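You operate a simulated robot arm through the tools that you are given. There is no shell and no other tool. Be economical: measure what you need, move in short steps, check, and stop when the job is done.

The job below is to be done with a simulated two-armed robot. You get a single attempt, and the scene is never put back.

JOB
Take the label job card and leave it on the free corner of the side table. Put the film-wrapped sample pack on the sample bench top away on the high sample shelf. Take the band film roll from the sewing bench top and put it on the white cream-clipped job card. Push the sewing slide plate shut. Any order will do. Set down upright: band film roll. The sewing slide plate goes toward x +1.0, y +0.0, z +0.0 (a direction in the base frame), to its stop.

It is judged by the outcome, as a careful person would: the job done as asked, and still so three seconds after it is handed in. It fails if anything else is knocked over, pushed out of place, dropped, spilled or broken.

ROBOT AND FRAMES
Two 7-joint arms with two-finger parallel grippers on one trunk, on a base that drives. Base frame: it is fixed to the floor where the robot stands at the start and does not move with it; the origin is under the middle of the robot, x ahead of it, y to its left, z up. Lengths are in mm, angles in degrees, forces in N, time in s.
The left shoulder is at the start at [70, 177, 1120], the right one opposite. With the tool pointing down near the work surface each hand reaches from about 280 to 720 mm from the robot's upright axis, wherever it stands, measured 20 degrees to its own side. Places, roughly: band film roll [500, 2500, 750]; cream-clipped job card [500, 2500, 750]; film-wrapped sample pack [750, 0, 750]; free corner of the side table (20x18 cm) [-1840, 3300, 780]; high sample shelf [-2100, 900, 1200]; label job card [500, 0, 750]; sewing slide plate [600, 3000, 800]. Payload 3.43 kg a hand.
The TCP of each hand is the grasp point between the finger pads, 30 mm short of the fingertips. In the tool frame z runs along the fingers and y along their closing line. Largest opening 94 mm; finger width 28, thickness 10; the body of the gripper, 50 by 96 mm, starts 55 mm behind the TCP.
Orientation is that of the tool frame in the base frame, as [roll, pitch, yaw] about the fixed x, y, z axes, in that order (R = Rz(yaw) Ry(pitch) Rx(roll)). With the fingers straight down and closing along the base's y, the tool's x points along the base's -x, its y along +y and its z along -z.

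CONTROLS
- The arms move only by the tool drive_tool. It takes "left_commands", "right_commands" or both (then of equal length, played together; a hand with none holds still); each is a list that holds one entry, the list of rows, each a list of 7 numbers: the gripper command, from -1 (fully open) to 1 (shut), values between in proportion, then the shift along the tool's x, y, z in mm, then the turn, a rotation vector about the tool's x, y, z in degrees. In form: [[[gripper, tx, ty, tz, rx, ry, rz], ...]]. A call has 1 to 8 rows; each row shifts and turns the commanded pose from where the row before left it, along the tool's axes as they then stand. Each row takes 0.2 s and may step no farther than 50 mm and 8.6 degrees from the row before; otherwise, or with a gripper value out of range, the whole call is refused. A pose out of reach is approached as far as the arm can. The call stops where the force on the tool passes 40 N (or 10 N more than at its start, if that is more) or the arm is blocked; 0.2 s more then pass. The fingers move at their own pace (about 153 mm/s each) and stop on an object; they squeeze with about 32 N. The grip force told is the motor's: it shows also when the fingers shut on nothing. Time passes only in rows, and 0.2 s behind the last, so rows that do not move let the fingers close. It gives the time, the measured TCP pose, the force on the tool (base axes), the opening and the grip force at its end, in the units of the frame above (readings bear some noise), with the torque about the TCP (base axes, N m) and any sound that the robot's microphone picked up, and new pictures: "show" is both (left out), scene, wrist or none (wrist: the cameras of the hands that moved).
- Cameras (640 x 400 px; columns grow to the right, rows downward): "scene" is now at [129.9, -7.2, 1421.8]; the picture's right is [-0.10, -1.00, 0.00], its down [-0.72, 0.07, -0.69] and it looks along [0.68, -0.07, -0.73] (base axes); focal length 256 px, centre (320, 200). "left" rides on the left gripper at [76, -14, -102] in its tool frame; the picture's right is [0.18, 0.98, 0.00], its down [-0.75, 0.14, -0.64] and it looks along [-0.63, 0.12, 0.77] (tool axes); focal length 243 px, centre (320, 200). "right" rides on the right gripper at [76, 14, -103] in its tool frame; the picture's right is [-0.18, 0.98, 0.00], its down [-0.75, -0.14, -0.64] and it looks along [-0.63, -0.12, 0.77] (tool axes); focal length 243 px, centre (320, 200). There is no depth. A picture from a camera that has moved, and an enlarged one, comes with that camera's place and axes in the base frame and with its lens.
- move_column(by): slides the trunk up (or, below 0, down) by that many mm; the arms and the scene camera ride with it, the base frame stays. It gives what a move gives, with no picture.
- base_move(legs): drives the robot by 1 to 6 legs, each [ahead, turn to the left] in mm and degrees, along the robot's own axes; the way and the turn of a leg run together, so that a leg with both is an arc; at most 1500 mm and 180 degrees a leg. The arms and the cameras ride along, it lands a little off, and it stops where it bumps. It gives what a move gives, and a new picture of the scene camera.
- head_to(pan, tilt): turns the head with the scene camera to pan (to the left, within 86 degrees either way) and tilt (down, from -29 to 69), counted from straight ahead of the robot. It gives what a move gives, and a new picture of the scene camera.
- enlarge(camera, box): a new picture of the part [left, top, right, bottom] of that camera's present view, enlarged. It takes no simulated time.
- close_job(): hands the job in; it is judged then, once.

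Go step by step. Nothing tells you exact positions but the pictures and the camera data: compare them with the known pose of the tool, close in by small moves and look again before you grip or let go. The budget is 165 turns and 260 pictures, counting those below and the enlarged ones. Unless the task says otherwise, let go and move clear before handing in, and close with one line.

The tools are called after ">>>" as a command line: name --argument value ..., lists and objects as JSON in quotes. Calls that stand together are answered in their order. drive_tool: Moves the arms, as the interface text tells. Its arguments: {"type":"object","properties":{"left_commands":{"type":"array"},"right_commands":{"type":"array"},"show":{"type":"string","enum":["both","scene","wrist","none"]}},"required":[]} The other tools are called the same way: move_column (by) slides the trunk up or down; base_move (legs) drives the base; head_to (pan, tilt) turns the head that bears the scene camera; enlarge (camera, box) takes an enlarged picture of a part of a camera's view; close_job () hands the job in.

At the start:

```text
time_s: 0.0
left_tool_pos: [518.8, 274.2, 1098.4]
left_tcp_rot: [180.0, 0.0, -180.0]
left_force: [0.7, 0.3, -0.5]
left_torque: [0.02, 0.0, -0.02]
left_gripper_width: 94.3
left_grasp_force: 0.1
right_tool_pos: [379.9, -188.1, 1081.8]
right_tcp_rot: [179.9, 0.1, -179.9]
right_force: [-0.1, -0.5, 0.2]
right_torque: [0.0, -0.01, 0.0]
right_gripper_width: 93.9
right_grasp_force: 0.1
trunk travel left (down, up): [-700.0, 140.0]
robot x, y, heading: [-2.7, 0.9, 0.1]
head pan, tilt: [-5.5, 46.7]
```

scene: 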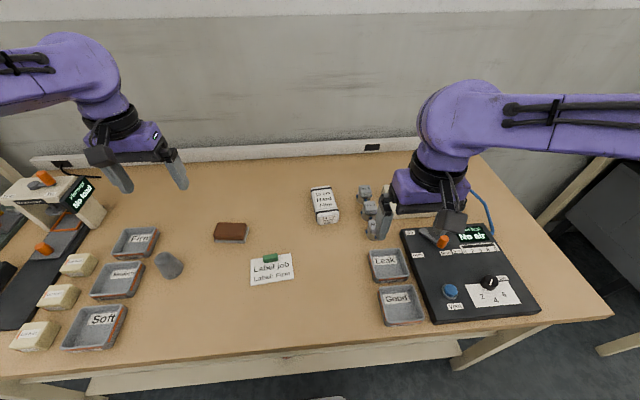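
right: 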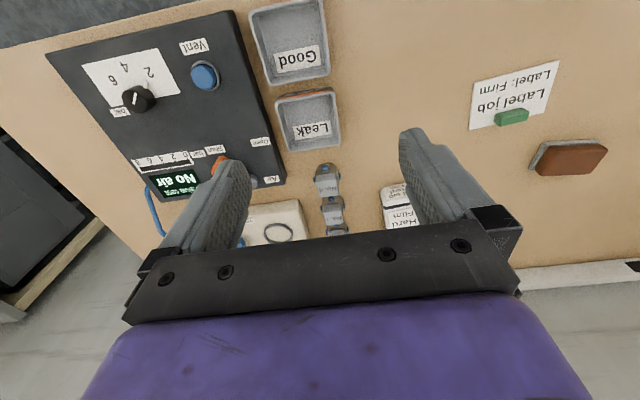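
left: 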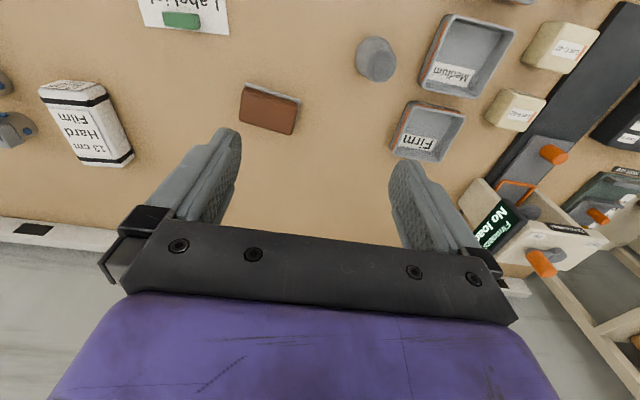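

I see the sample bench with the label job card (green clip) near the centre and a white banded pack marked "Hard Film" behind it. I'll enlarge these to measure them.

>>> enlarge --camera "scene" --box '[200, 170, 440, 320]'

>>> enlarge --camera "left" --box '[0, 0, 320, 200]'

```text
2.67 times, centred on (320, 245) of scene
camera zoom: at [129.9, -7.2, 1421.8], right [-0.1, -1.0, 0.0], down [-0.72, 0.07, -0.69], along [0.68, -0.07, -0.73], focal length 682 px, centre (320, 80)
```

zoom: 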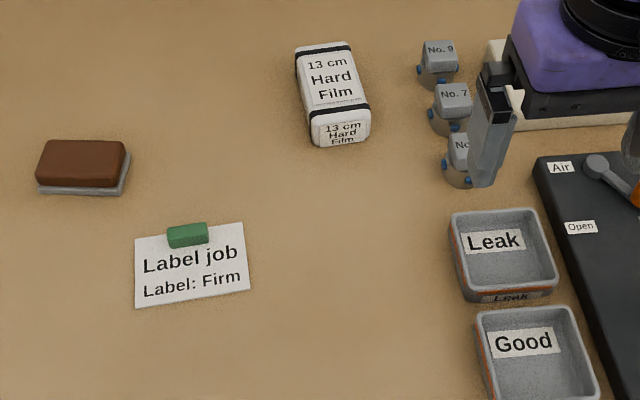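

```text
2.00 times, centred on (160, 100) of left
camera zoom: at [441.9, 261.0, 1200.9], right [-0.18, 0.98, 0.0], down [0.75, 0.14, 0.64], along [0.63, 0.12, -0.77], focal length 485 px, centre (640, 400)
```

zoom: 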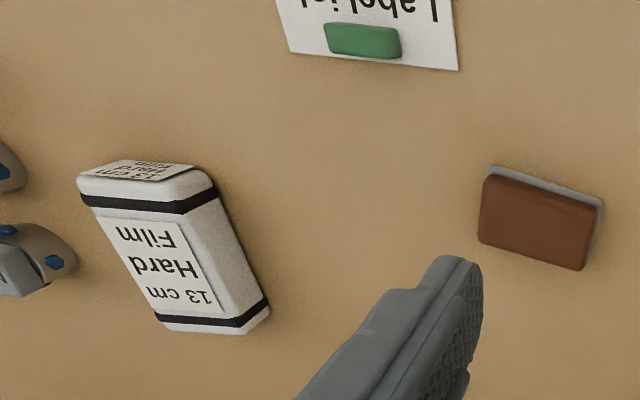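

Triangulating gives a card clip near (503, 88, 805) and a pack near (665, -78), with its top around 840. Before choosing a grasp I want to see the shelf and the other stations, so I'll turn the head left.

>>> head_to --pan 86 --tilt 15

>>> head_to --pan -86 --tilt 15

```text
time_s: 1.7
left_tool_pos: [519.2, 274.4, 1098.1]
left_tcp_rot: [179.9, 0.0, -180.0]
left_force: [0.9, -0.4, 0.3]
left_torque: [0.02, 0.02, 0.01]
left_gripper_width: 94.0
left_grasp_force: 0.0
right_tool_pos: [380.6, -188.1, 1081.1]
right_tcp_rot: [179.9, 0.2, -179.9]
right_force: [-0.2, -0.5, 0.4]
right_torque: [0.03, -0.03, 0.02]
right_gripper_width: 94.1
right_grasp_force: 0.0
trunk travel left (down, up): [-700.0, 140.0]
robot x, y, heading: [0.5, -1.0, -0.2]
head pan, tilt: [85.9, 15.0]
camera scene: at [57.1, 93.7, 1471.0], right [1.0, -0.07, 0.0], down [-0.02, -0.26, -0.97], along [0.07, 0.96, -0.26], focal length 256 px, centre (320, 200)
```

scene: 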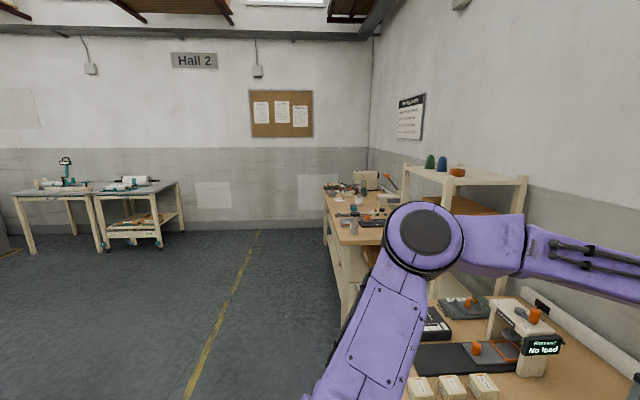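

```text
time_s: 4.3
left_tool_pos: [518.7, 274.5, 1097.9]
left_tcp_rot: [-179.9, -0.1, 180.0]
left_force: [-0.2, 0.6, 0.4]
left_torque: [-0.04, 0.03, 0.02]
left_gripper_width: 93.9
left_grasp_force: 0.1
right_tool_pos: [379.8, -189.3, 1081.0]
right_tcp_rot: [179.9, 0.2, -180.0]
right_force: [-0.4, -0.3, -0.1]
right_torque: [0.0, 0.0, -0.01]
right_gripper_width: 94.0
right_grasp_force: 0.0
trunk travel left (down, up): [-700.0, 140.0]
robot x, y, heading: [-1.0, -1.4, -0.2]
head pan, tilt: [-85.9, 15.0]
camera scene: at [57.0, -92.7, 1471.0], right [-1.0, -0.07, 0.0], down [-0.02, 0.26, -0.97], along [0.07, -0.96, -0.26], focal length 256 px, centre (320, 200)
```

scene: 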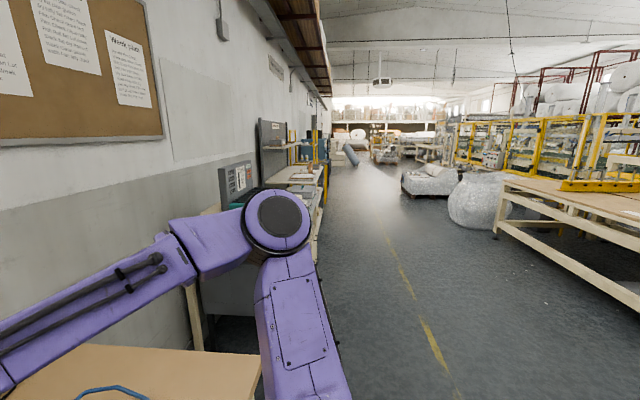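

To the left are the sewing bench and the side table in the far corner. Next I'll back away from the bench and turn round to look at the high shelf.

>>> base_move --legs '[[-500, 0], [0, 150]]'

>>> head_to --pan 0 --tilt 15

```text
time_s: 13.4
left_tool_pos: [-1084.8, 17.8, 1098.7]
left_tcp_rot: [-180.0, 0.0, -29.8]
left_force: [0.3, -0.2, -0.5]
left_torque: [0.02, 0.0, 0.02]
left_gripper_width: 93.9
left_grasp_force: 0.1
right_tool_pos: [-735.1, 351.6, 1081.6]
right_tcp_rot: [179.9, 0.1, -29.6]
right_force: [-0.3, -0.1, 0.2]
right_torque: [0.0, 0.0, 0.0]
right_gripper_width: 94.2
right_grasp_force: 0.0
trunk travel left (down, up): [-700.0, 140.0]
robot x, y, heading: [-498.8, 1.4, 150.0]
head pan, tilt: [-85.9, 15.0]
camera scene: at [-501.0, 108.5, 1471.0], right [0.9, -0.43, 0.0], down [-0.11, -0.23, -0.97], along [0.42, 0.87, -0.26], focal length 256 px, centre (320, 200)
```

scene: 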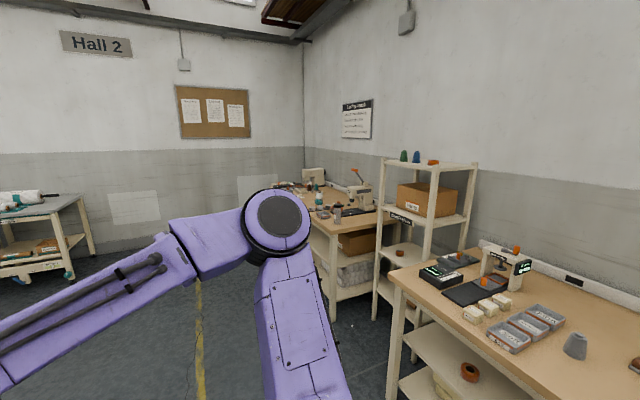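

```text
time_s: 15.0
left_tool_pos: [-1085.6, 18.8, 1098.6]
left_tcp_rot: [-180.0, 0.0, -29.9]
left_force: [0.2, 0.2, 0.0]
left_torque: [0.02, 0.0, 0.01]
left_gripper_width: 94.1
left_grasp_force: 0.1
right_tool_pos: [-734.7, 352.6, 1081.2]
right_tcp_rot: [179.8, 0.1, -29.7]
right_force: [0.5, -0.8, -0.3]
right_torque: [0.01, -0.01, -0.03]
right_gripper_width: 94.2
right_grasp_force: 0.1
trunk travel left (down, up): [-700.0, 140.0]
robot x, y, heading: [-497.7, 0.3, 150.3]
head pan, tilt: [0.0, 15.0]
camera scene: at [-622.5, 70.9, 1471.0], right [0.5, 0.87, 0.0], down [0.22, -0.13, -0.97], along [-0.84, 0.48, -0.26], focal length 256 px, centre (320, 200)
```

scene: 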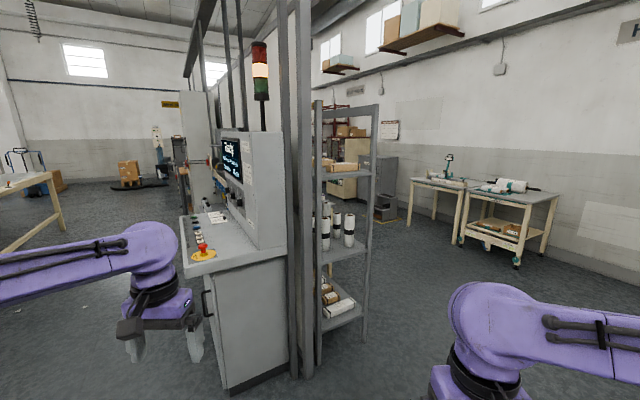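

The grey rack at (345, 220) matches the expected shelf location. I'll enlarge it.

>>> enlarge --camera "scene" --box '[260, 80, 420, 380]'

```text
1.33 times, centred on (340, 230) of scene
camera zoom: at [-622.5, 70.9, 1471.0], right [0.5, 0.87, 0.0], down [0.22, -0.13, -0.97], along [-0.84, 0.48, -0.26], focal length 341 px, centre (293, 160)
```

zoom: 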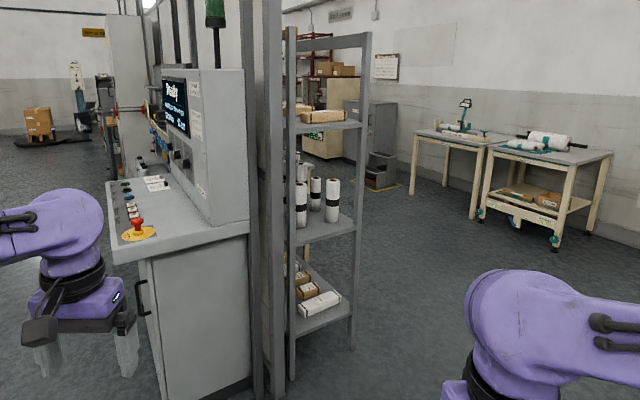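

The rack's high shelf is partly hidden by the machine frame, so I need another viewpoint. I'll drive to about (-1000, 1400) and face it.

>>> base_move --legs '[[0, -40], [1480, 0], [0, 95]]'

```text
time_s: 28.1
left_tool_pos: [-1377.8, 928.9, 1099.2]
left_tcp_rot: [-180.0, 0.1, 23.4]
left_force: [0.1, 0.1, 0.0]
left_torque: [-0.03, 0.02, 0.0]
left_gripper_width: 93.7
left_grasp_force: 0.0
right_tool_pos: [-1435.6, 1408.5, 1081.3]
right_tcp_rot: [179.9, 0.2, 23.6]
right_force: [-0.5, 0.3, 0.3]
right_torque: [-0.05, 0.02, 0.01]
right_gripper_width: 94.0
right_grasp_force: 0.0
trunk travel left (down, up): [-700.0, 140.0]
robot x, y, heading: [-1011.3, 1382.3, -156.5]
head pan, tilt: [0.0, 15.0]
camera scene: at [-1142.7, 1330.2, 1471.0], right [-0.4, 0.92, 0.0], down [0.24, 0.1, -0.97], along [-0.89, -0.39, -0.26], focal length 256 px, centre (320, 200)
```

scene: 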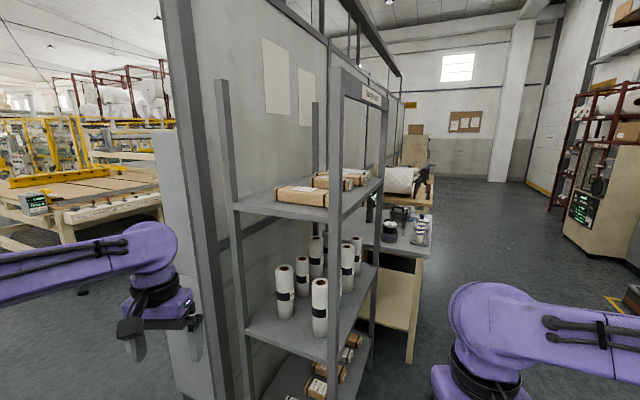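

The rack opens toward +y and carries a sign on its top beam. The high shelf spans roughly x -2530..-1870 and y 680..1070 at z≈1200, with some boxes already on it. I'll drive round to face its front.

>>> base_move --legs '[[0, -46.8], [1187, 0], [0, 113.3]]'

```text
time_s: 41.0
left_tool_pos: [-1816.7, 1335.3, 1097.9]
left_tcp_rot: [-179.9, -0.1, 90.4]
left_force: [0.8, -0.8, -0.5]
left_torque: [-0.03, 0.0, -0.01]
left_gripper_width: 93.9
left_grasp_force: 0.0
right_tool_pos: [-2279.7, 1470.1, 1080.4]
right_tcp_rot: [179.9, 0.1, 90.3]
right_force: [0.2, -0.5, -0.1]
right_torque: [-0.01, -0.02, 0.01]
right_gripper_width: 94.1
right_grasp_force: 0.1
trunk travel left (down, up): [-700.0, 140.0]
robot x, y, heading: [-2095.3, 1851.6, -89.5]
head pan, tilt: [0.0, 15.0]
camera scene: at [-2092.9, 1708.9, 1471.0], right [-1.0, -0.01, 0.0], down [0.0, 0.26, -0.97], along [0.01, -0.97, -0.26], focal length 256 px, centre (320, 200)
```

scene: 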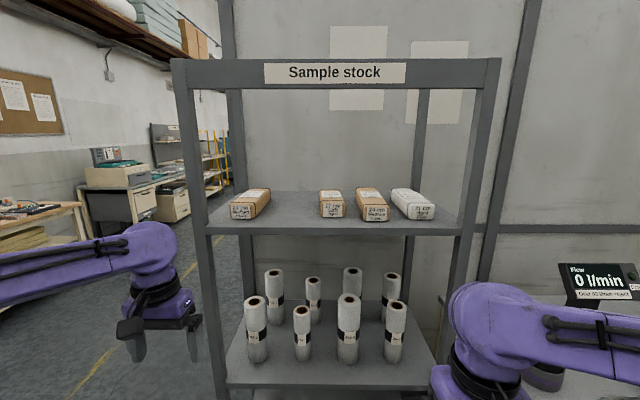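

The rack is "Sample stock", with an open gap on the high shelf between the first and second packs. I'll enlarge to check labels and clearances.

>>> enlarge --camera "scene" --box '[190, 140, 500, 260]'

>>> enlarge --camera "scene" --box '[220, 180, 380, 240]'

```text
2.06 times, centred on (345, 200) of scene
camera zoom: at [-2092.9, 1708.9, 1471.0], right [-1.0, -0.01, 0.0], down [0.0, 0.26, -0.97], along [0.01, -0.97, -0.26], focal length 528 px, centre (268, 200)
```

zoom: 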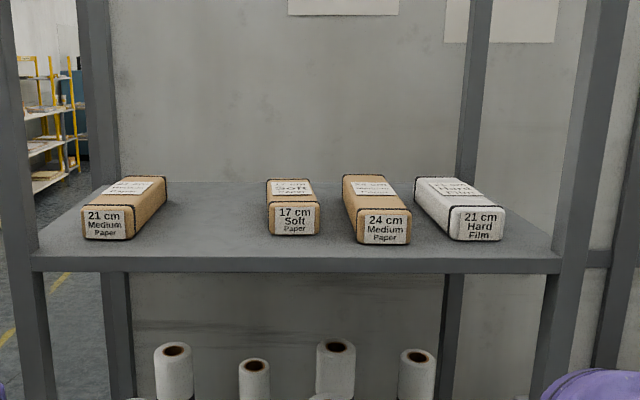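

```text
4.00 times, centred on (300, 210) of scene
camera zoom: at [-2092.9, 1708.9, 1471.0], right [-1.0, -0.01, 0.0], down [0.0, 0.26, -0.97], along [0.01, -0.97, -0.26], focal length 1023 px, centre (400, 160)
```

zoom: 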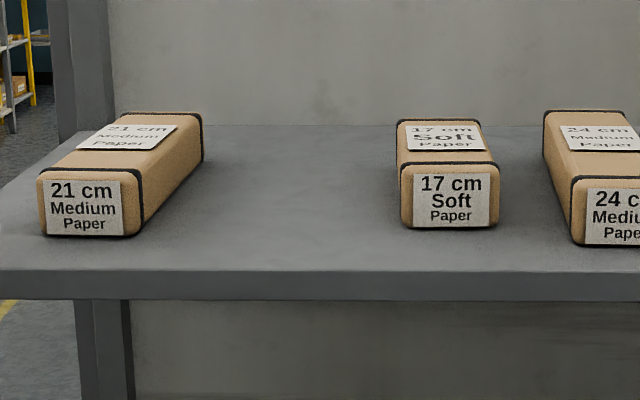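

There's about 180 mm of clear shelf between "21 cm Medium" and "17 cm Soft", centred near (-1980, 885, 1215). I'll drive back to the sample bench to collect the pack and the card.

>>> base_move --legs '[[0, 66.7], [1188, 0], [0, -47.4], [1477, 0], [0, 70.2], [500, 0]]'

>>> head_to --pan 0 --tilt 48

```text
time_s: 64.6
left_tool_pos: [542.3, 302.8, 1098.0]
left_tcp_rot: [-180.0, 0.1, -179.5]
left_force: [0.2, -0.4, -0.9]
left_torque: [-0.04, 0.0, 0.01]
left_gripper_width: 94.1
left_grasp_force: 0.0
right_tool_pos: [407.8, -161.0, 1082.0]
right_tcp_rot: [179.9, 0.2, -179.3]
right_force: [0.2, -0.8, -0.5]
right_torque: [0.0, 0.04, -0.04]
right_gripper_width: 94.1
right_grasp_force: 0.1
trunk travel left (down, up): [-700.0, 140.0]
robot x, y, heading: [24.3, 24.5, 0.7]
head pan, tilt: [0.0, 15.0]
camera scene: at [169.9, 25.0, 1471.0], right [0.01, -1.0, 0.0], down [-0.26, 0.0, -0.97], along [0.97, 0.01, -0.26], focal length 256 px, centre (320, 200)
```

scene: 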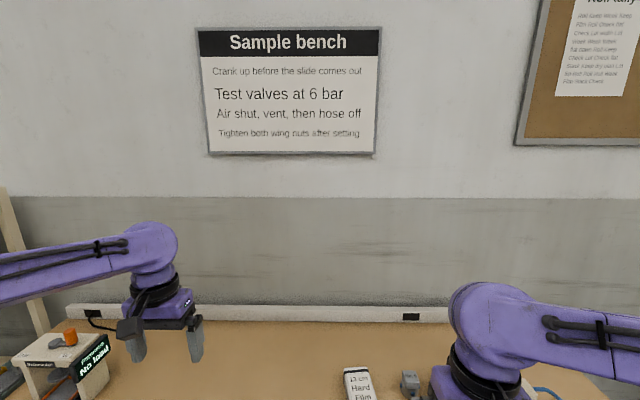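

```text
time_s: 65.5
left_tool_pos: [542.2, 301.8, 1099.3]
left_tcp_rot: [180.0, 0.0, -179.5]
left_force: [0.5, -0.3, -0.1]
left_torque: [-0.03, -0.02, 0.04]
left_gripper_width: 93.8
left_grasp_force: 0.1
right_tool_pos: [408.3, -161.9, 1080.4]
right_tcp_rot: [179.9, 0.1, -179.2]
right_force: [0.0, 0.2, -0.4]
right_torque: [0.0, 0.0, 0.01]
right_gripper_width: 93.9
right_grasp_force: 0.0
trunk travel left (down, up): [-700.0, 140.0]
robot x, y, heading: [26.6, 26.6, 0.6]
head pan, tilt: [0.0, 48.0]
camera scene: at [155.5, 24.9, 1420.1], right [0.01, -1.0, 0.0], down [-0.74, -0.01, -0.67], along [0.67, 0.01, -0.74], focal length 256 px, centre (320, 200)
```

scene: 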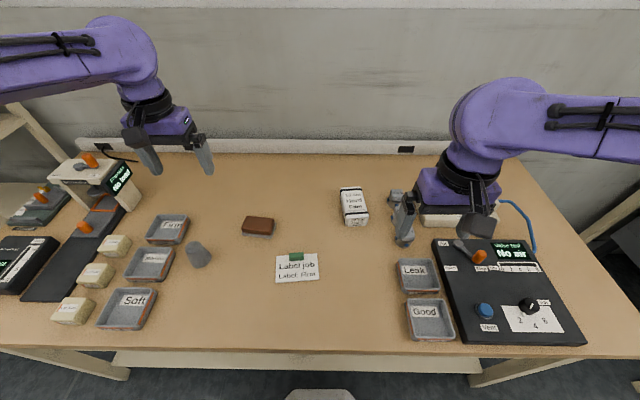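

I'm back at the bench. I'll move the right hand forward and tilt it 45° so the fingers point forward and down, which suits both the bench grasp and the shelf placement.

>>> drive_tool --right_commands '[[[-1, -50, 0, 0, 0, 0, 0], [-1, -40, 0, 0, 0, 0, 0], [-1, 0, 0, 0, 0, -7.5, 0], [-1, 0, 0, 0, 0, -7.5, 0], [-1, 0, 0, 0, 0, -7.5, 0], [-1, 0, 0, 0, 0, -7.5, 0], [-1, 0, 0, 0, 0, -7.5, 0], [-1, 0, 0, 0, 0, -7.5, 0]]]' --show "both"

>>> enlarge --camera "scene" --box '[220, 170, 420, 295]'

```text
time_s: 67.3
left_tool_pos: [542.7, 301.8, 1100.1]
left_tcp_rot: [179.9, 0.0, -179.5]
left_force: [-0.3, -0.1, -0.2]
left_torque: [0.0, -0.02, -0.01]
left_gripper_width: 94.1
left_grasp_force: 0.1
right_tool_pos: [498.4, -161.7, 1081.2]
right_tcp_rot: [179.7, 45.2, -179.5]
right_force: [0.1, 0.0, 0.0]
right_torque: [-0.03, 0.03, 0.01]
right_gripper_width: 94.2
right_grasp_force: 0.2
trunk travel left (down, up): [-700.0, 140.0]
robot x, y, heading: [25.5, 23.6, 0.6]
head pan, tilt: [0.0, 48.0]
camera scene: at [155.5, 24.0, 1420.0], right [0.01, -1.0, 0.0], down [-0.74, -0.01, -0.67], along [0.67, 0.01, -0.74], focal length 256 px, centre (320, 200)
camera right: at [371.6, -149.1, 1098.5], right [0.12, 0.98, 0.13], down [0.08, -0.14, 0.99], along [0.99, -0.11, -0.09], focal length 243 px, centre (320, 200)
```

scene: 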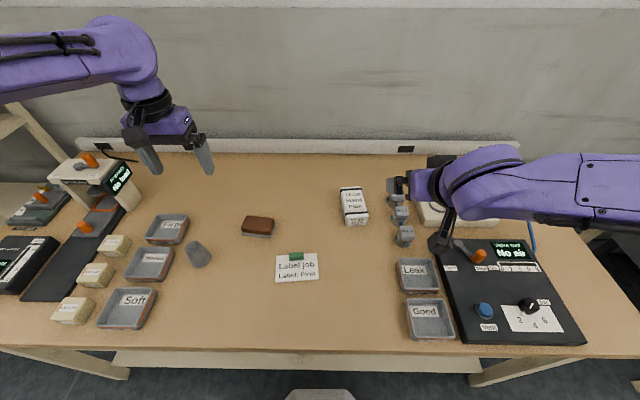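
right: 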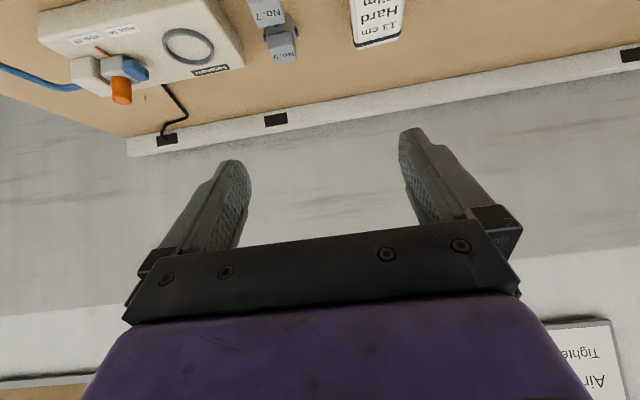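

```text
3.20 times, centred on (320, 232) of scene
camera zoom: at [155.5, 24.0, 1420.0], right [0.01, -1.0, 0.0], down [-0.74, -0.01, -0.67], along [0.67, 0.01, -0.74], focal length 818 px, centre (320, 96)
```

zoom: 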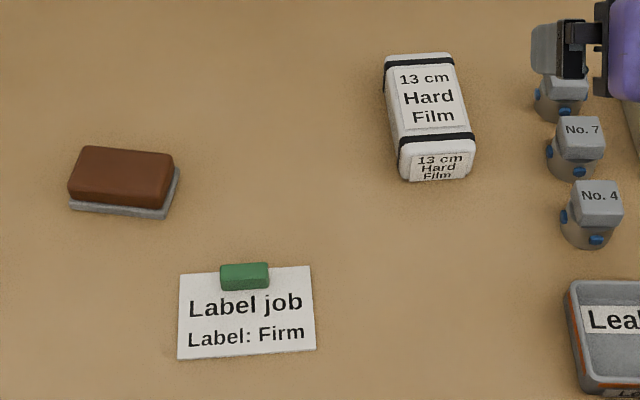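

Pack centre is about (666, -71), height about 50 (top about 850), yaw about +5°. I'll move the right hand to a pre-grasp point above and behind it.

>>> drive_tool --right_commands '[[[-1, 10.7, 16.8, 34, 0, 0, 0], [-1, 10.7, 16.8, 34, 0, 0, 0], [-1, 10.7, 16.8, 34, 0, 0, 0], [-1, 10.7, 16.8, 34, 0, 0, 0], [-1, 10.7, 16.8, 34, 0, 0, 0], [-1, 0, 0, 0, -3.2, 0, -3.2]]]' --show "both"

>>> enlarge --camera "right" --box '[200, 0, 440, 200]'

```text
time_s: 68.8
left_tool_pos: [541.8, 300.9, 1098.6]
left_tcp_rot: [179.8, 0.1, -179.5]
left_force: [-0.1, -0.4, 0.1]
left_torque: [0.01, 0.0, 0.02]
left_gripper_width: 94.0
left_grasp_force: 0.1
right_tool_pos: [579.5, -77.6, 922.3]
right_tcp_rot: [179.8, 45.1, -175.0]
right_force: [0.3, -0.6, -0.3]
right_torque: [0.0, 0.0, 0.04]
right_gripper_width: 94.4
right_grasp_force: 0.0
trunk travel left (down, up): [-700.0, 140.0]
robot x, y, heading: [28.2, 21.0, 0.5]
head pan, tilt: [0.0, 48.0]
camera scene: at [154.8, 23.3, 1420.1], right [0.01, -1.0, 0.0], down [-0.74, -0.01, -0.67], along [0.67, 0.01, -0.74], focal length 256 px, centre (320, 200)
camera right: at [452.3, -74.3, 939.9], right [0.04, 0.99, 0.13], down [0.09, -0.14, 0.99], along [1.0, -0.03, -0.09], focal length 243 px, centre (320, 200)
```

scene: 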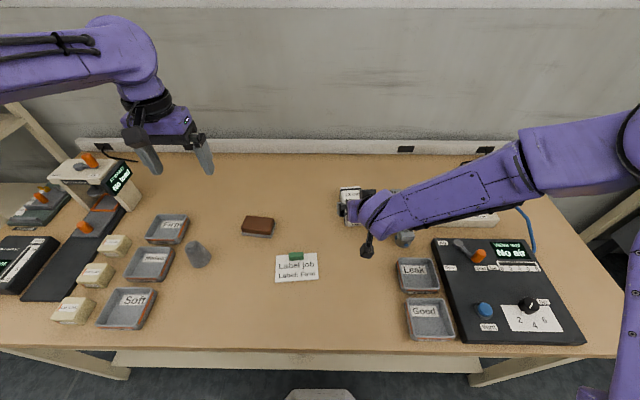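
right: 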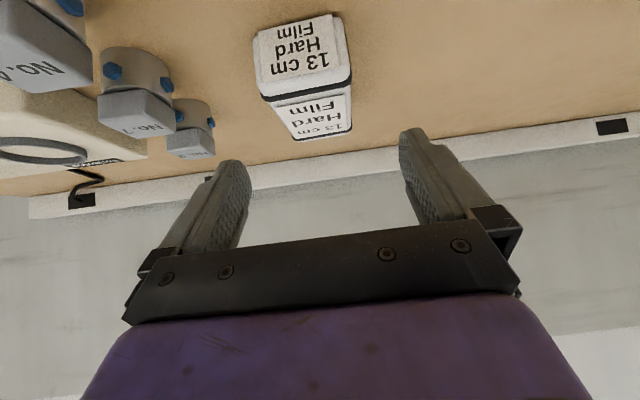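

```text
2.00 times, centred on (320, 100) of right
camera zoom: at [452.3, -74.3, 939.9], right [0.04, 0.99, 0.13], down [0.09, -0.14, 0.99], along [1.0, -0.03, -0.09], focal length 485 px, centre (320, 400)
```

zoom: 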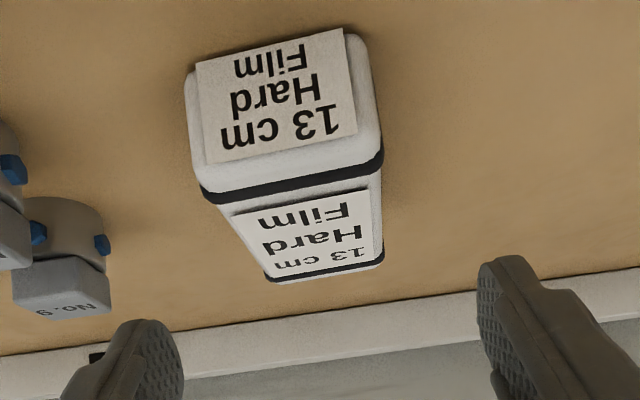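

The pack sits centred between the fingers with a slight offset and the yaw matches. I'll advance along the tool axis to straddle it.

>>> drive_tool --right_commands '[[[-1, 0, -3, 30, 0, 0, 0], [-1, 0, 0, 30, 0, 0, 0], [-1, 0, 0, 25, 0, 0, 0], [-1, 0, 0, 20, 0, 0, 0], [-1, 0, 0, 9, 0, 0, 0]]]' --show "both"

```text
time_s: 70.0
left_tool_pos: [542.8, 303.0, 1099.4]
left_tcp_rot: [-180.0, 0.0, -179.5]
left_force: [0.5, -0.2, 0.4]
left_torque: [-0.01, 0.0, 0.0]
left_gripper_width: 93.8
left_grasp_force: 0.0
right_tool_pos: [661.4, -71.5, 843.4]
right_tcp_rot: [179.8, 45.1, -174.9]
right_force: [0.2, 0.6, 0.3]
right_torque: [-0.02, 0.05, -0.02]
right_gripper_width: 93.7
right_grasp_force: 0.3
trunk travel left (down, up): [-700.0, 140.0]
robot x, y, heading: [25.8, 24.5, 0.4]
head pan, tilt: [0.0, 48.0]
camera scene: at [155.8, 25.0, 1420.0], right [0.01, -1.0, 0.0], down [-0.74, -0.01, -0.67], along [0.67, 0.01, -0.74], focal length 256 px, centre (320, 200)
camera right: at [533.6, -68.8, 860.3], right [0.04, 0.99, 0.13], down [0.09, -0.13, 0.99], along [1.0, -0.03, -0.09], focal length 243 px, centre (320, 200)
```

scene: 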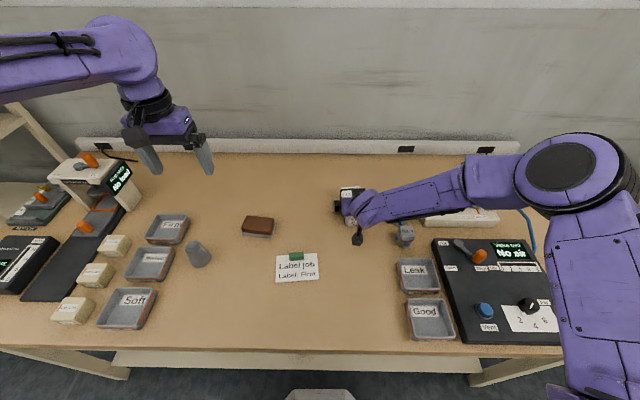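
right: 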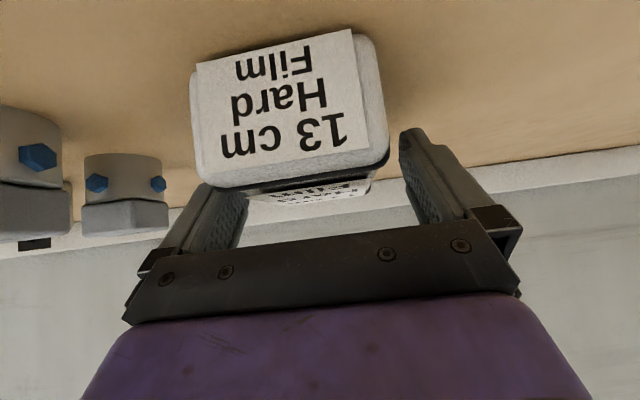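

The fingers straddle the pack with margin on both sides. I'll go 6 mm lower and close.

>>> drive_tool --right_commands '[[[-1, 4.2, 0, 4.2, 0, 0, 0], [1, 0, 0, 0, 0, 0, 0], [1, 0, 0, 0, 0, 0, 0], [1, 0, 0, 0, 0, 0, 0]]]' --show "wrist"

```text
time_s: 71.0
left_tool_pos: [543.3, 303.7, 1098.1]
left_tcp_rot: [-179.9, -0.1, -179.5]
left_force: [0.1, -0.3, 0.2]
left_torque: [-0.02, -0.02, -0.03]
left_gripper_width: 93.8
left_grasp_force: 0.0
right_tool_pos: [661.0, -72.4, 836.3]
right_tcp_rot: [179.8, 45.1, -174.9]
right_force: [0.4, -0.2, -0.1]
right_torque: [0.0, -0.02, 0.0]
right_gripper_width: 73.6
right_grasp_force: 32.1
trunk travel left (down, up): [-700.0, 140.0]
robot x, y, heading: [26.0, 26.0, 0.4]
head pan, tilt: [0.0, 48.0]
camera right: at [533.3, -68.9, 854.0], right [0.04, 0.99, 0.13], down [0.09, -0.13, 0.99], along [1.0, -0.03, -0.1], focal length 243 px, centre (320, 200)
```

right: 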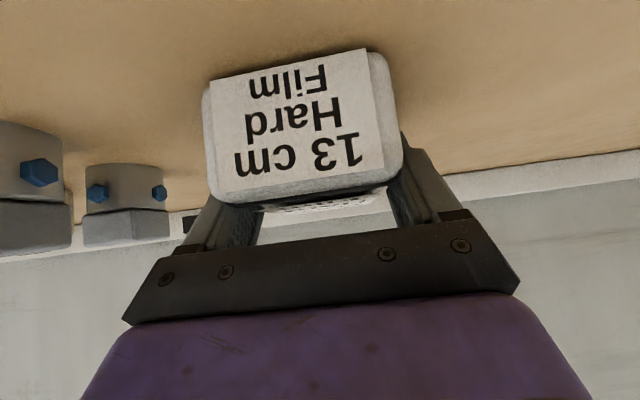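

The pack is gripped at 73.6 mm and 32 N. Next I'll lift it straight up.

>>> drive_tool --right_commands '[[[1, -7, 0, -7, 0, 0, 0], [1, -28.3, 0, -28.3, 0, 0, 0], [1, -28.3, 0, -28.3, 0, 0, 0], [1, -28.3, 0, -28.3, 0, 0, 0], [1, -28.3, 0, -28.3, 0, 0, 0], [1, -28.3, 0, -28.3, 0, 0, 0], [1, -28.3, 0, -28.3, 0, 0, 0]]]' --show "both"

```text
time_s: 72.5
left_tool_pos: [542.6, 303.4, 1100.3]
left_tcp_rot: [180.0, 0.1, -179.5]
left_force: [0.8, -0.3, -0.3]
left_torque: [0.02, 0.01, 0.0]
left_gripper_width: 94.1
left_grasp_force: 0.1
right_tool_pos: [660.4, -71.7, 1088.6]
right_tcp_rot: [179.9, 45.1, -174.9]
right_force: [-0.6, -0.2, 0.0]
right_torque: [-0.02, 0.05, 0.0]
right_gripper_width: 73.8
right_grasp_force: 32.1
trunk travel left (down, up): [-700.0, 140.0]
robot x, y, heading: [26.8, 21.7, 0.8]
head pan, tilt: [0.0, 48.0]
camera scene: at [154.8, 24.8, 1420.0], right [0.01, -1.0, 0.0], down [-0.74, -0.01, -0.67], along [0.67, 0.01, -0.74], focal length 256 px, centre (320, 200)
camera right: at [532.8, -69.5, 1105.2], right [0.04, 0.99, 0.13], down [0.09, -0.14, 0.99], along [1.0, -0.03, -0.09], focal length 243 px, centre (320, 200)
```

scene: 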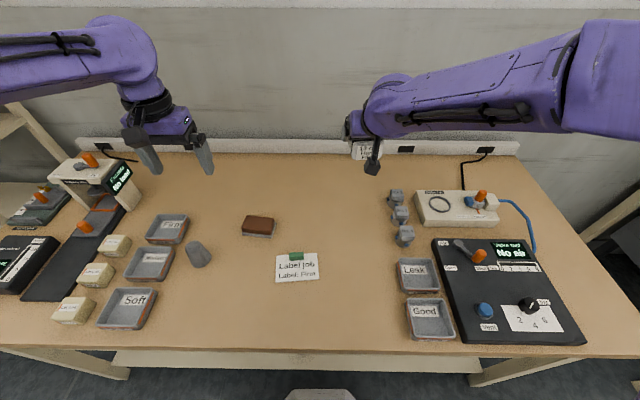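
right: 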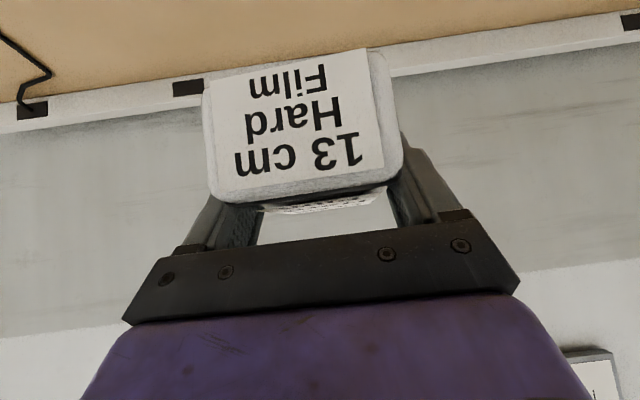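

The pack is lifted and secure. I'll move the left hand over the card's green clip.

>>> drive_tool --left_commands '[[[-1, 7.6, -42, 34, 0, 0, 0], [-1, 7.6, -42, 34, 0, 0, 0], [-1, 7.6, -42, 34, 0, 0, 0], [-1, 7.6, -42, 34, 0, 0, 0], [-1, 7.6, -42, 34, 0, 0, 0], [-1, 0, 0, 30, 0, 0, -4.5]]]' --show "both"

>>> enlarge --camera "left" --box '[200, 0, 440, 150]'

```text
refused: row 1 steps farther than a row can; nothing moved
```

```text
2.67 times, centred on (320, 75) of left
camera zoom: at [465.0, 288.4, 1201.1], right [-0.19, 0.98, 0.0], down [0.75, 0.15, 0.64], along [0.63, 0.12, -0.77], focal length 647 px, centre (320, 533)
```

zoom: 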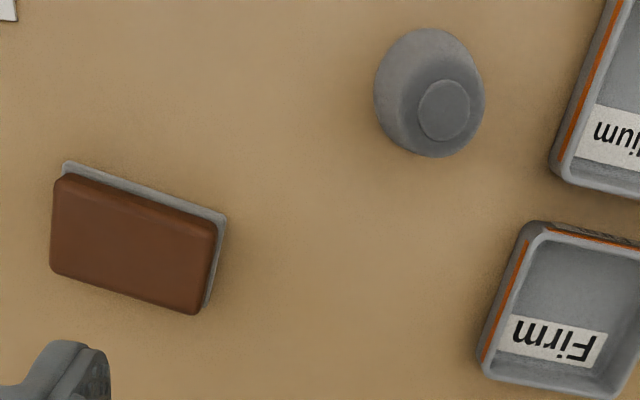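

The rows were too long (54 mm), so I'll split the move into smaller steps.

>>> drive_tool --left_commands '[[[-1, 6.4, -35, 28, 0, 0, 0], [-1, 6.4, -35, 28, 0, 0, 0], [-1, 6.4, -35, 28, 0, 0, 0], [-1, 6.4, -35, 28, 0, 0, 0], [-1, 6.4, -35, 28, 0, 0, 0], [-1, 6.4, -35, 28, 0, 0, 0], [-1, 0, 0, 30, 0, 0, -4.5]]]' --show "both"

>>> enlarge --camera "left" --box '[200, 0, 440, 150]'

```text
time_s: 74.2
left_tool_pos: [506.1, 91.5, 899.2]
left_tcp_rot: [179.9, -0.2, -174.8]
left_force: [0.1, 0.8, 0.6]
left_torque: [-0.02, 0.02, -0.01]
left_gripper_width: 94.1
left_grasp_force: 0.0
right_tool_pos: [661.7, -71.3, 1087.3]
right_tcp_rot: [179.9, 45.0, -174.9]
right_force: [-0.8, 0.2, -0.5]
right_torque: [0.0, -0.04, -0.01]
right_gripper_width: 73.7
right_grasp_force: 31.5
trunk travel left (down, up): [-700.0, 140.0]
robot x, y, heading: [29.0, 14.7, 0.6]
head pan, tilt: [0.0, 48.0]
camera scene: at [156.8, 25.2, 1419.9], right [0.01, -1.0, 0.0], down [-0.74, -0.01, -0.67], along [0.67, 0.01, -0.74], focal length 256 px, centre (320, 200)
camera left: at [431.7, 71.5, 1002.0], right [-0.27, 0.96, 0.0], down [0.74, 0.21, 0.64], along [0.62, 0.17, -0.77], focal length 243 px, centre (320, 200)
```

scene: 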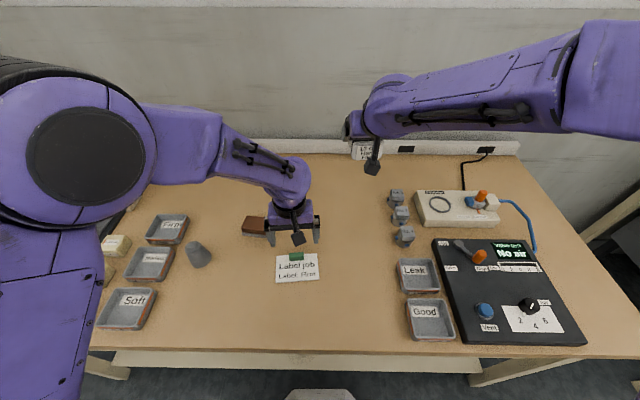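
left: 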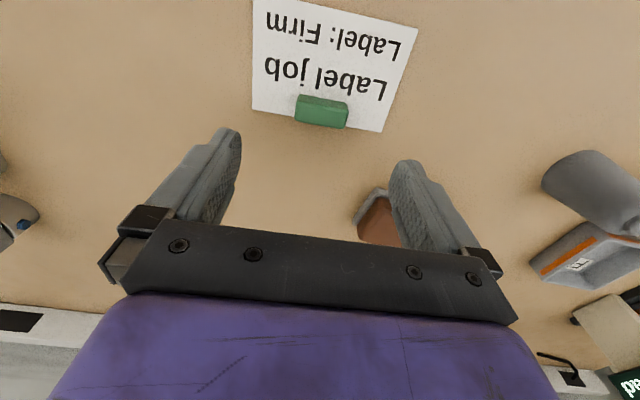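

```text
2.67 times, centred on (320, 75) of left
camera zoom: at [431.7, 71.5, 1002.0], right [-0.27, 0.96, 0.0], down [0.74, 0.21, 0.64], along [0.62, 0.17, -0.77], focal length 647 px, centre (320, 533)
```

zoom: 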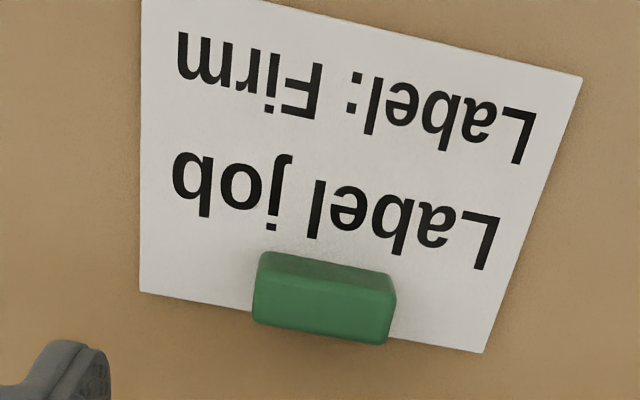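

The clip is centred near (502, 91). I'll descend so the tips straddle it just above the card and check before closing.

>>> drive_tool --left_commands '[[[-1, 4, 0, 30, 0, 0, 0], [-1, 0, 0, 25, 0, 0, 0], [-1, 0, 0, 10, 0, 0, 0]]]' --show "both"

```text
time_s: 75.0
left_tool_pos: [501.9, 91.4, 836.1]
left_tcp_rot: [180.0, 0.0, -174.9]
left_force: [0.0, -0.2, 0.2]
left_torque: [0.0, -0.01, 0.01]
left_gripper_width: 93.9
left_grasp_force: 0.0
right_tool_pos: [661.3, -72.4, 1087.5]
right_tcp_rot: [179.9, 45.1, -174.8]
right_force: [0.0, -0.5, 0.0]
right_torque: [-0.01, 0.01, 0.0]
right_gripper_width: 73.6
right_grasp_force: 32.4
trunk travel left (down, up): [-700.0, 140.0]
robot x, y, heading: [27.2, 20.2, 0.6]
head pan, tilt: [0.0, 48.0]
camera scene: at [155.6, 24.8, 1420.0], right [0.01, -1.0, 0.0], down [-0.74, -0.01, -0.67], along [0.67, 0.01, -0.74], focal length 256 px, centre (320, 200)
camera left: at [426.7, 71.5, 937.8], right [-0.27, 0.96, 0.0], down [0.74, 0.21, 0.64], along [0.62, 0.17, -0.77], focal length 243 px, centre (320, 200)
```

scene: 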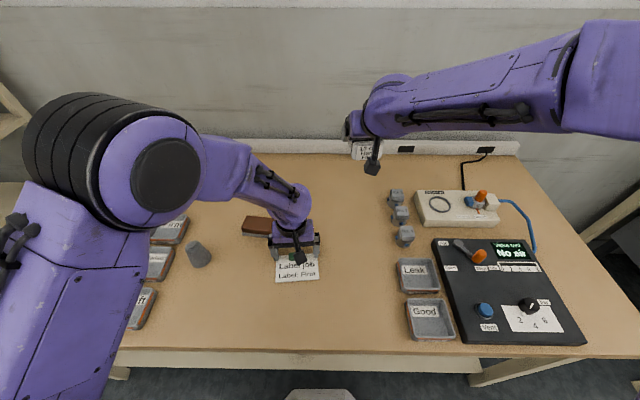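
left: 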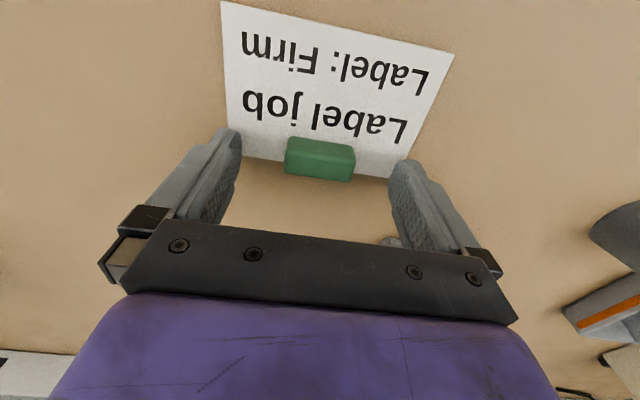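

The clip projects right between the fingertips. I'll drop 3 mm more and close.

>>> drive_tool --left_commands '[[[-1, 0, 0, 3, 0, 0, 0], [1, 0, 0, 0, 0, 0, 0], [1, 0, 0, 0, 0, 0, 0], [1, 0, 0, 0, 0, 0, 0]]]' --show "wrist"

```text
time_s: 76.0
left_tool_pos: [501.7, 91.7, 834.9]
left_tcp_rot: [180.0, 0.0, -174.9]
left_force: [0.7, -0.6, 16.3]
left_torque: [-0.05, 0.17, 0.02]
left_gripper_width: 38.8
left_grasp_force: 31.9
right_tool_pos: [660.1, -72.0, 1088.9]
right_tcp_rot: [179.9, 45.2, -174.9]
right_force: [0.1, -0.6, -0.3]
right_torque: [-0.01, 0.04, -0.01]
right_gripper_width: 73.8
right_grasp_force: 32.3
trunk travel left (down, up): [-700.0, 140.0]
robot x, y, heading: [27.8, 22.9, 0.5]
head pan, tilt: [0.0, 48.0]
camera left: at [426.0, 71.5, 935.7], right [-0.27, 0.96, 0.0], down [0.74, 0.21, 0.64], along [0.62, 0.17, -0.77], focal length 243 px, centre (320, 200)
```

left: 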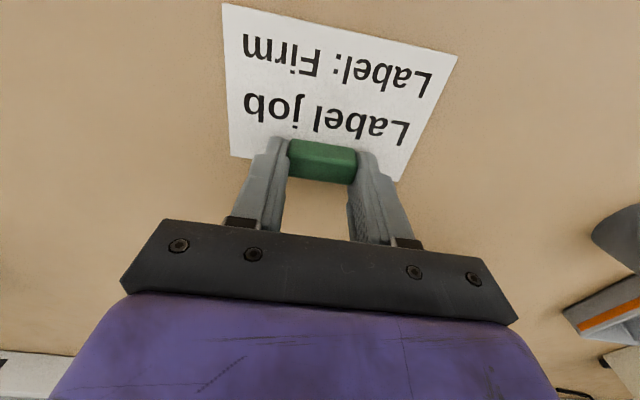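

The clip is gripped at 38.8 mm with the tips touching the card. Next I'll lift it.

>>> drive_tool --left_commands '[[[1, 0, 0, -10, 0, 0, 0], [1, 0, 0, -40, 0, 0, 0], [1, 0, 0, -40, 0, 0, 0], [1, 0, 0, -40, 0, 0, 0], [1, 0, 0, -40, 0, 0, 0], [1, 0, 0, -40, 0, 0, 0]]]' --show "both"

```text
time_s: 77.3
left_tool_pos: [501.1, 92.6, 1044.1]
left_tcp_rot: [179.8, 0.0, -174.9]
left_force: [0.0, -0.4, -0.3]
left_torque: [0.02, 0.04, 0.02]
left_gripper_width: 38.8
left_grasp_force: 31.9
right_tool_pos: [661.3, -71.4, 1087.1]
right_tcp_rot: [179.9, 45.1, -174.9]
right_force: [-1.1, -0.8, -0.8]
right_torque: [0.01, 0.02, 0.01]
right_gripper_width: 73.6
right_grasp_force: 31.9
trunk travel left (down, up): [-700.0, 140.0]
robot x, y, heading: [25.9, 23.0, 0.5]
head pan, tilt: [0.0, 48.0]
camera scene: at [155.1, 24.9, 1420.0], right [0.01, -1.0, 0.0], down [-0.74, -0.01, -0.67], along [0.67, 0.01, -0.74], focal length 256 px, centre (320, 200)
camera left: at [425.6, 72.0, 1145.2], right [-0.27, 0.96, 0.0], down [0.74, 0.21, 0.64], along [0.62, 0.17, -0.77], focal length 243 px, centre (320, 200)
```

scene: 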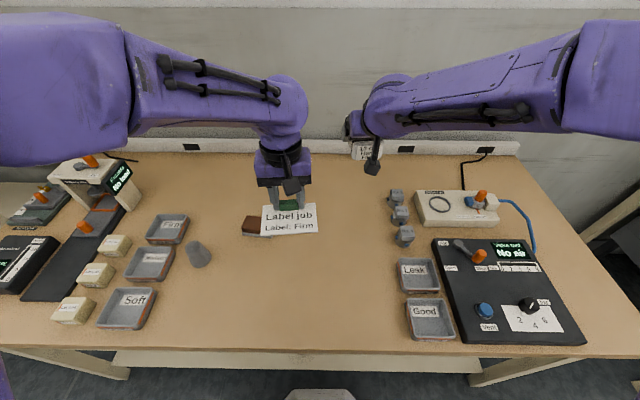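
left: 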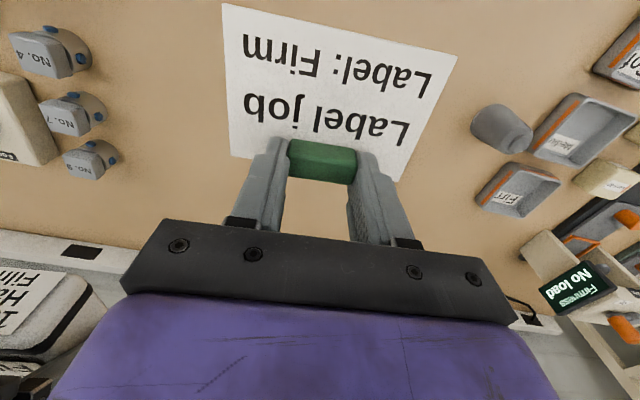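

Both items are held. I'll tuck the left hand back and out to the left and retract the right one, ready for driving.

>>> drive_tool --left_commands '[[[1, 22.5, 28.5, 0, 0, 0, 0], [1, 22.5, 28.5, 0, 0, 0, 0], [1, 22.5, 28.5, 0, 0, 0, 0], [1, 22.5, 28.5, 0, 0, 0, 0], [1, 22.5, 28.5, 0, 0, 0, 0], [1, 22.5, 28.5, 0, 0, 0, 0], [1, 22.5, 28.5, 0, 0, 0, 0]]]' --right_commands '[[[1, 0, 0, 0, 0, 0, 0], [1, 0, 0, 0, 0, 0, 0], [1, 0, 0, 0, 0, 0, 0], [1, 20, 0, -20, 0, 0, 0], [1, 20, 0, -20, 0, 0, 0], [1, 20, 0, -20, 0, 0, 0], [1, 20, 0, -20, 0, 0, 0]]]' --show "scene"

```text
time_s: 79.0
left_tool_pos: [326.5, 276.7, 1043.4]
left_tcp_rot: [179.9, 0.1, -174.9]
left_force: [0.1, -0.5, -0.6]
left_torque: [0.03, -0.01, 0.01]
left_gripper_width: 38.7
left_grasp_force: 31.8
right_tool_pos: [545.9, -82.9, 1088.9]
right_tcp_rot: [179.9, 45.2, -174.9]
right_force: [-0.3, -0.8, -0.8]
right_torque: [0.0, 0.01, -0.03]
right_gripper_width: 73.5
right_grasp_force: 32.7
trunk travel left (down, up): [-700.0, 140.0]
robot x, y, heading: [25.0, 22.2, 0.6]
head pan, tilt: [0.0, 48.0]
camera scene: at [154.1, 24.4, 1420.2], right [0.01, -1.0, 0.0], down [-0.74, -0.01, -0.67], along [0.67, 0.01, -0.74], focal length 256 px, centre (320, 200)
```

scene: 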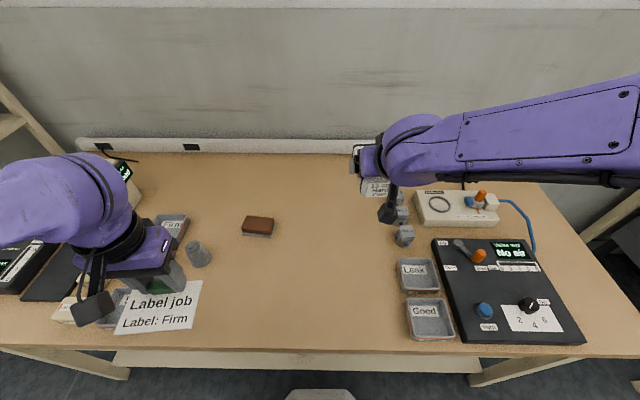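

Now I'll drive to the front of the sample stock rack.

>>> base_move --legs '[[-525, 0], [0, 109.4], [1461, 0], [0, 42.5], [997, 0], [0, 117.5]]'

>>> move_column --by 140

>>> head_to --pan 0 --tilt 25

```text
time_s: 105.2
left_tool_pos: [-1640.4, 1562.2, 1042.2]
left_tcp_rot: [179.9, -0.2, 95.2]
left_force: [-0.2, -0.9, -0.6]
left_torque: [-0.01, 0.0, 0.05]
left_gripper_width: 38.7
left_grasp_force: 31.7
right_tool_pos: [-1998.3, 1339.8, 1087.3]
right_tcp_rot: [179.9, 45.1, 95.2]
right_force: [0.2, -0.2, -0.5]
right_torque: [0.0, -0.01, 0.01]
right_gripper_width: 73.8
right_grasp_force: 32.4
trunk travel left (down, up): [-700.0, 140.0]
robot x, y, heading: [-1892.2, 1862.7, -89.4]
head pan, tilt: [0.0, 48.0]
camera scene: at [-1892.0, 1733.5, 1420.0], right [-1.0, -0.01, 0.0], down [-0.01, 0.74, -0.67], along [0.01, -0.67, -0.74], focal length 256 px, centre (320, 200)
```

scene: 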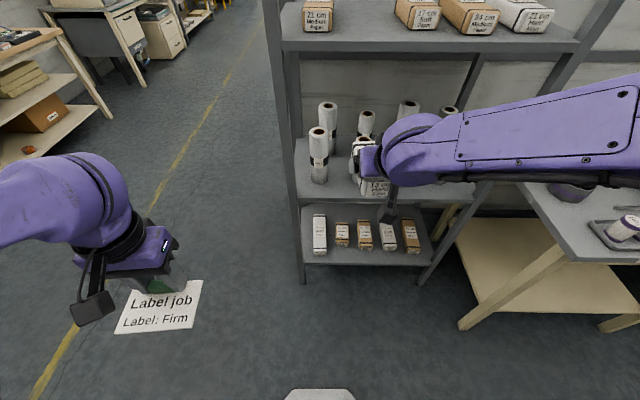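

```text
time_s: 106.8
left_tool_pos: [-1639.0, 1561.0, 1182.6]
left_tcp_rot: [180.0, -0.1, 95.1]
left_force: [-0.4, -0.7, -0.2]
left_torque: [0.01, 0.0, 0.0]
left_gripper_width: 38.6
left_grasp_force: 31.7
right_tool_pos: [-1998.7, 1340.7, 1227.2]
right_tcp_rot: [179.9, 45.1, 95.2]
right_force: [0.1, -0.1, -0.8]
right_torque: [-0.01, -0.01, 0.02]
right_gripper_width: 73.6
right_grasp_force: 31.8
trunk travel left (down, up): [-840.0, 0.0]
robot x, y, heading: [-1891.1, 1862.7, -89.4]
head pan, tilt: [0.0, 48.0]
```

```text
time_s: 107.7
left_tool_pos: [-1639.7, 1560.7, 1182.0]
left_tcp_rot: [180.0, 0.0, 95.1]
left_force: [-0.1, -0.6, -0.5]
left_torque: [-0.01, -0.03, 0.02]
left_gripper_width: 38.5
left_grasp_force: 32.2
right_tool_pos: [-1998.2, 1340.5, 1228.4]
right_tcp_rot: [179.9, 45.1, 95.3]
right_force: [0.4, -0.2, -0.7]
right_torque: [0.0, 0.0, -0.01]
right_gripper_width: 73.4
right_grasp_force: 31.3
trunk travel left (down, up): [-840.0, 0.0]
robot x, y, heading: [-1891.6, 1861.8, -89.6]
head pan, tilt: [0.0, 25.0]
camera scene: at [-1891.9, 1720.1, 1594.7], right [-1.0, -0.01, 0.0], down [0.0, 0.42, -0.91], along [0.01, -0.91, -0.42], focal length 256 px, centre (320, 200)
```

scene: 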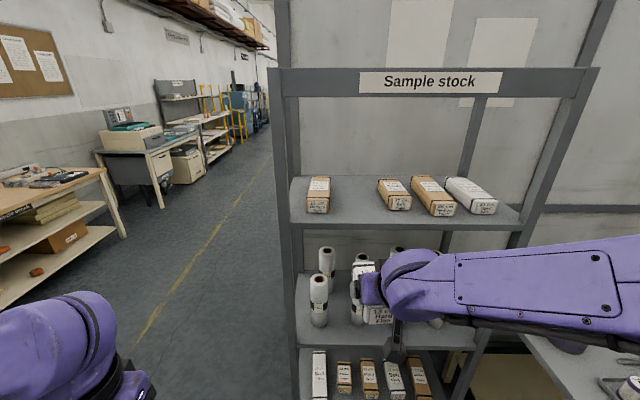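

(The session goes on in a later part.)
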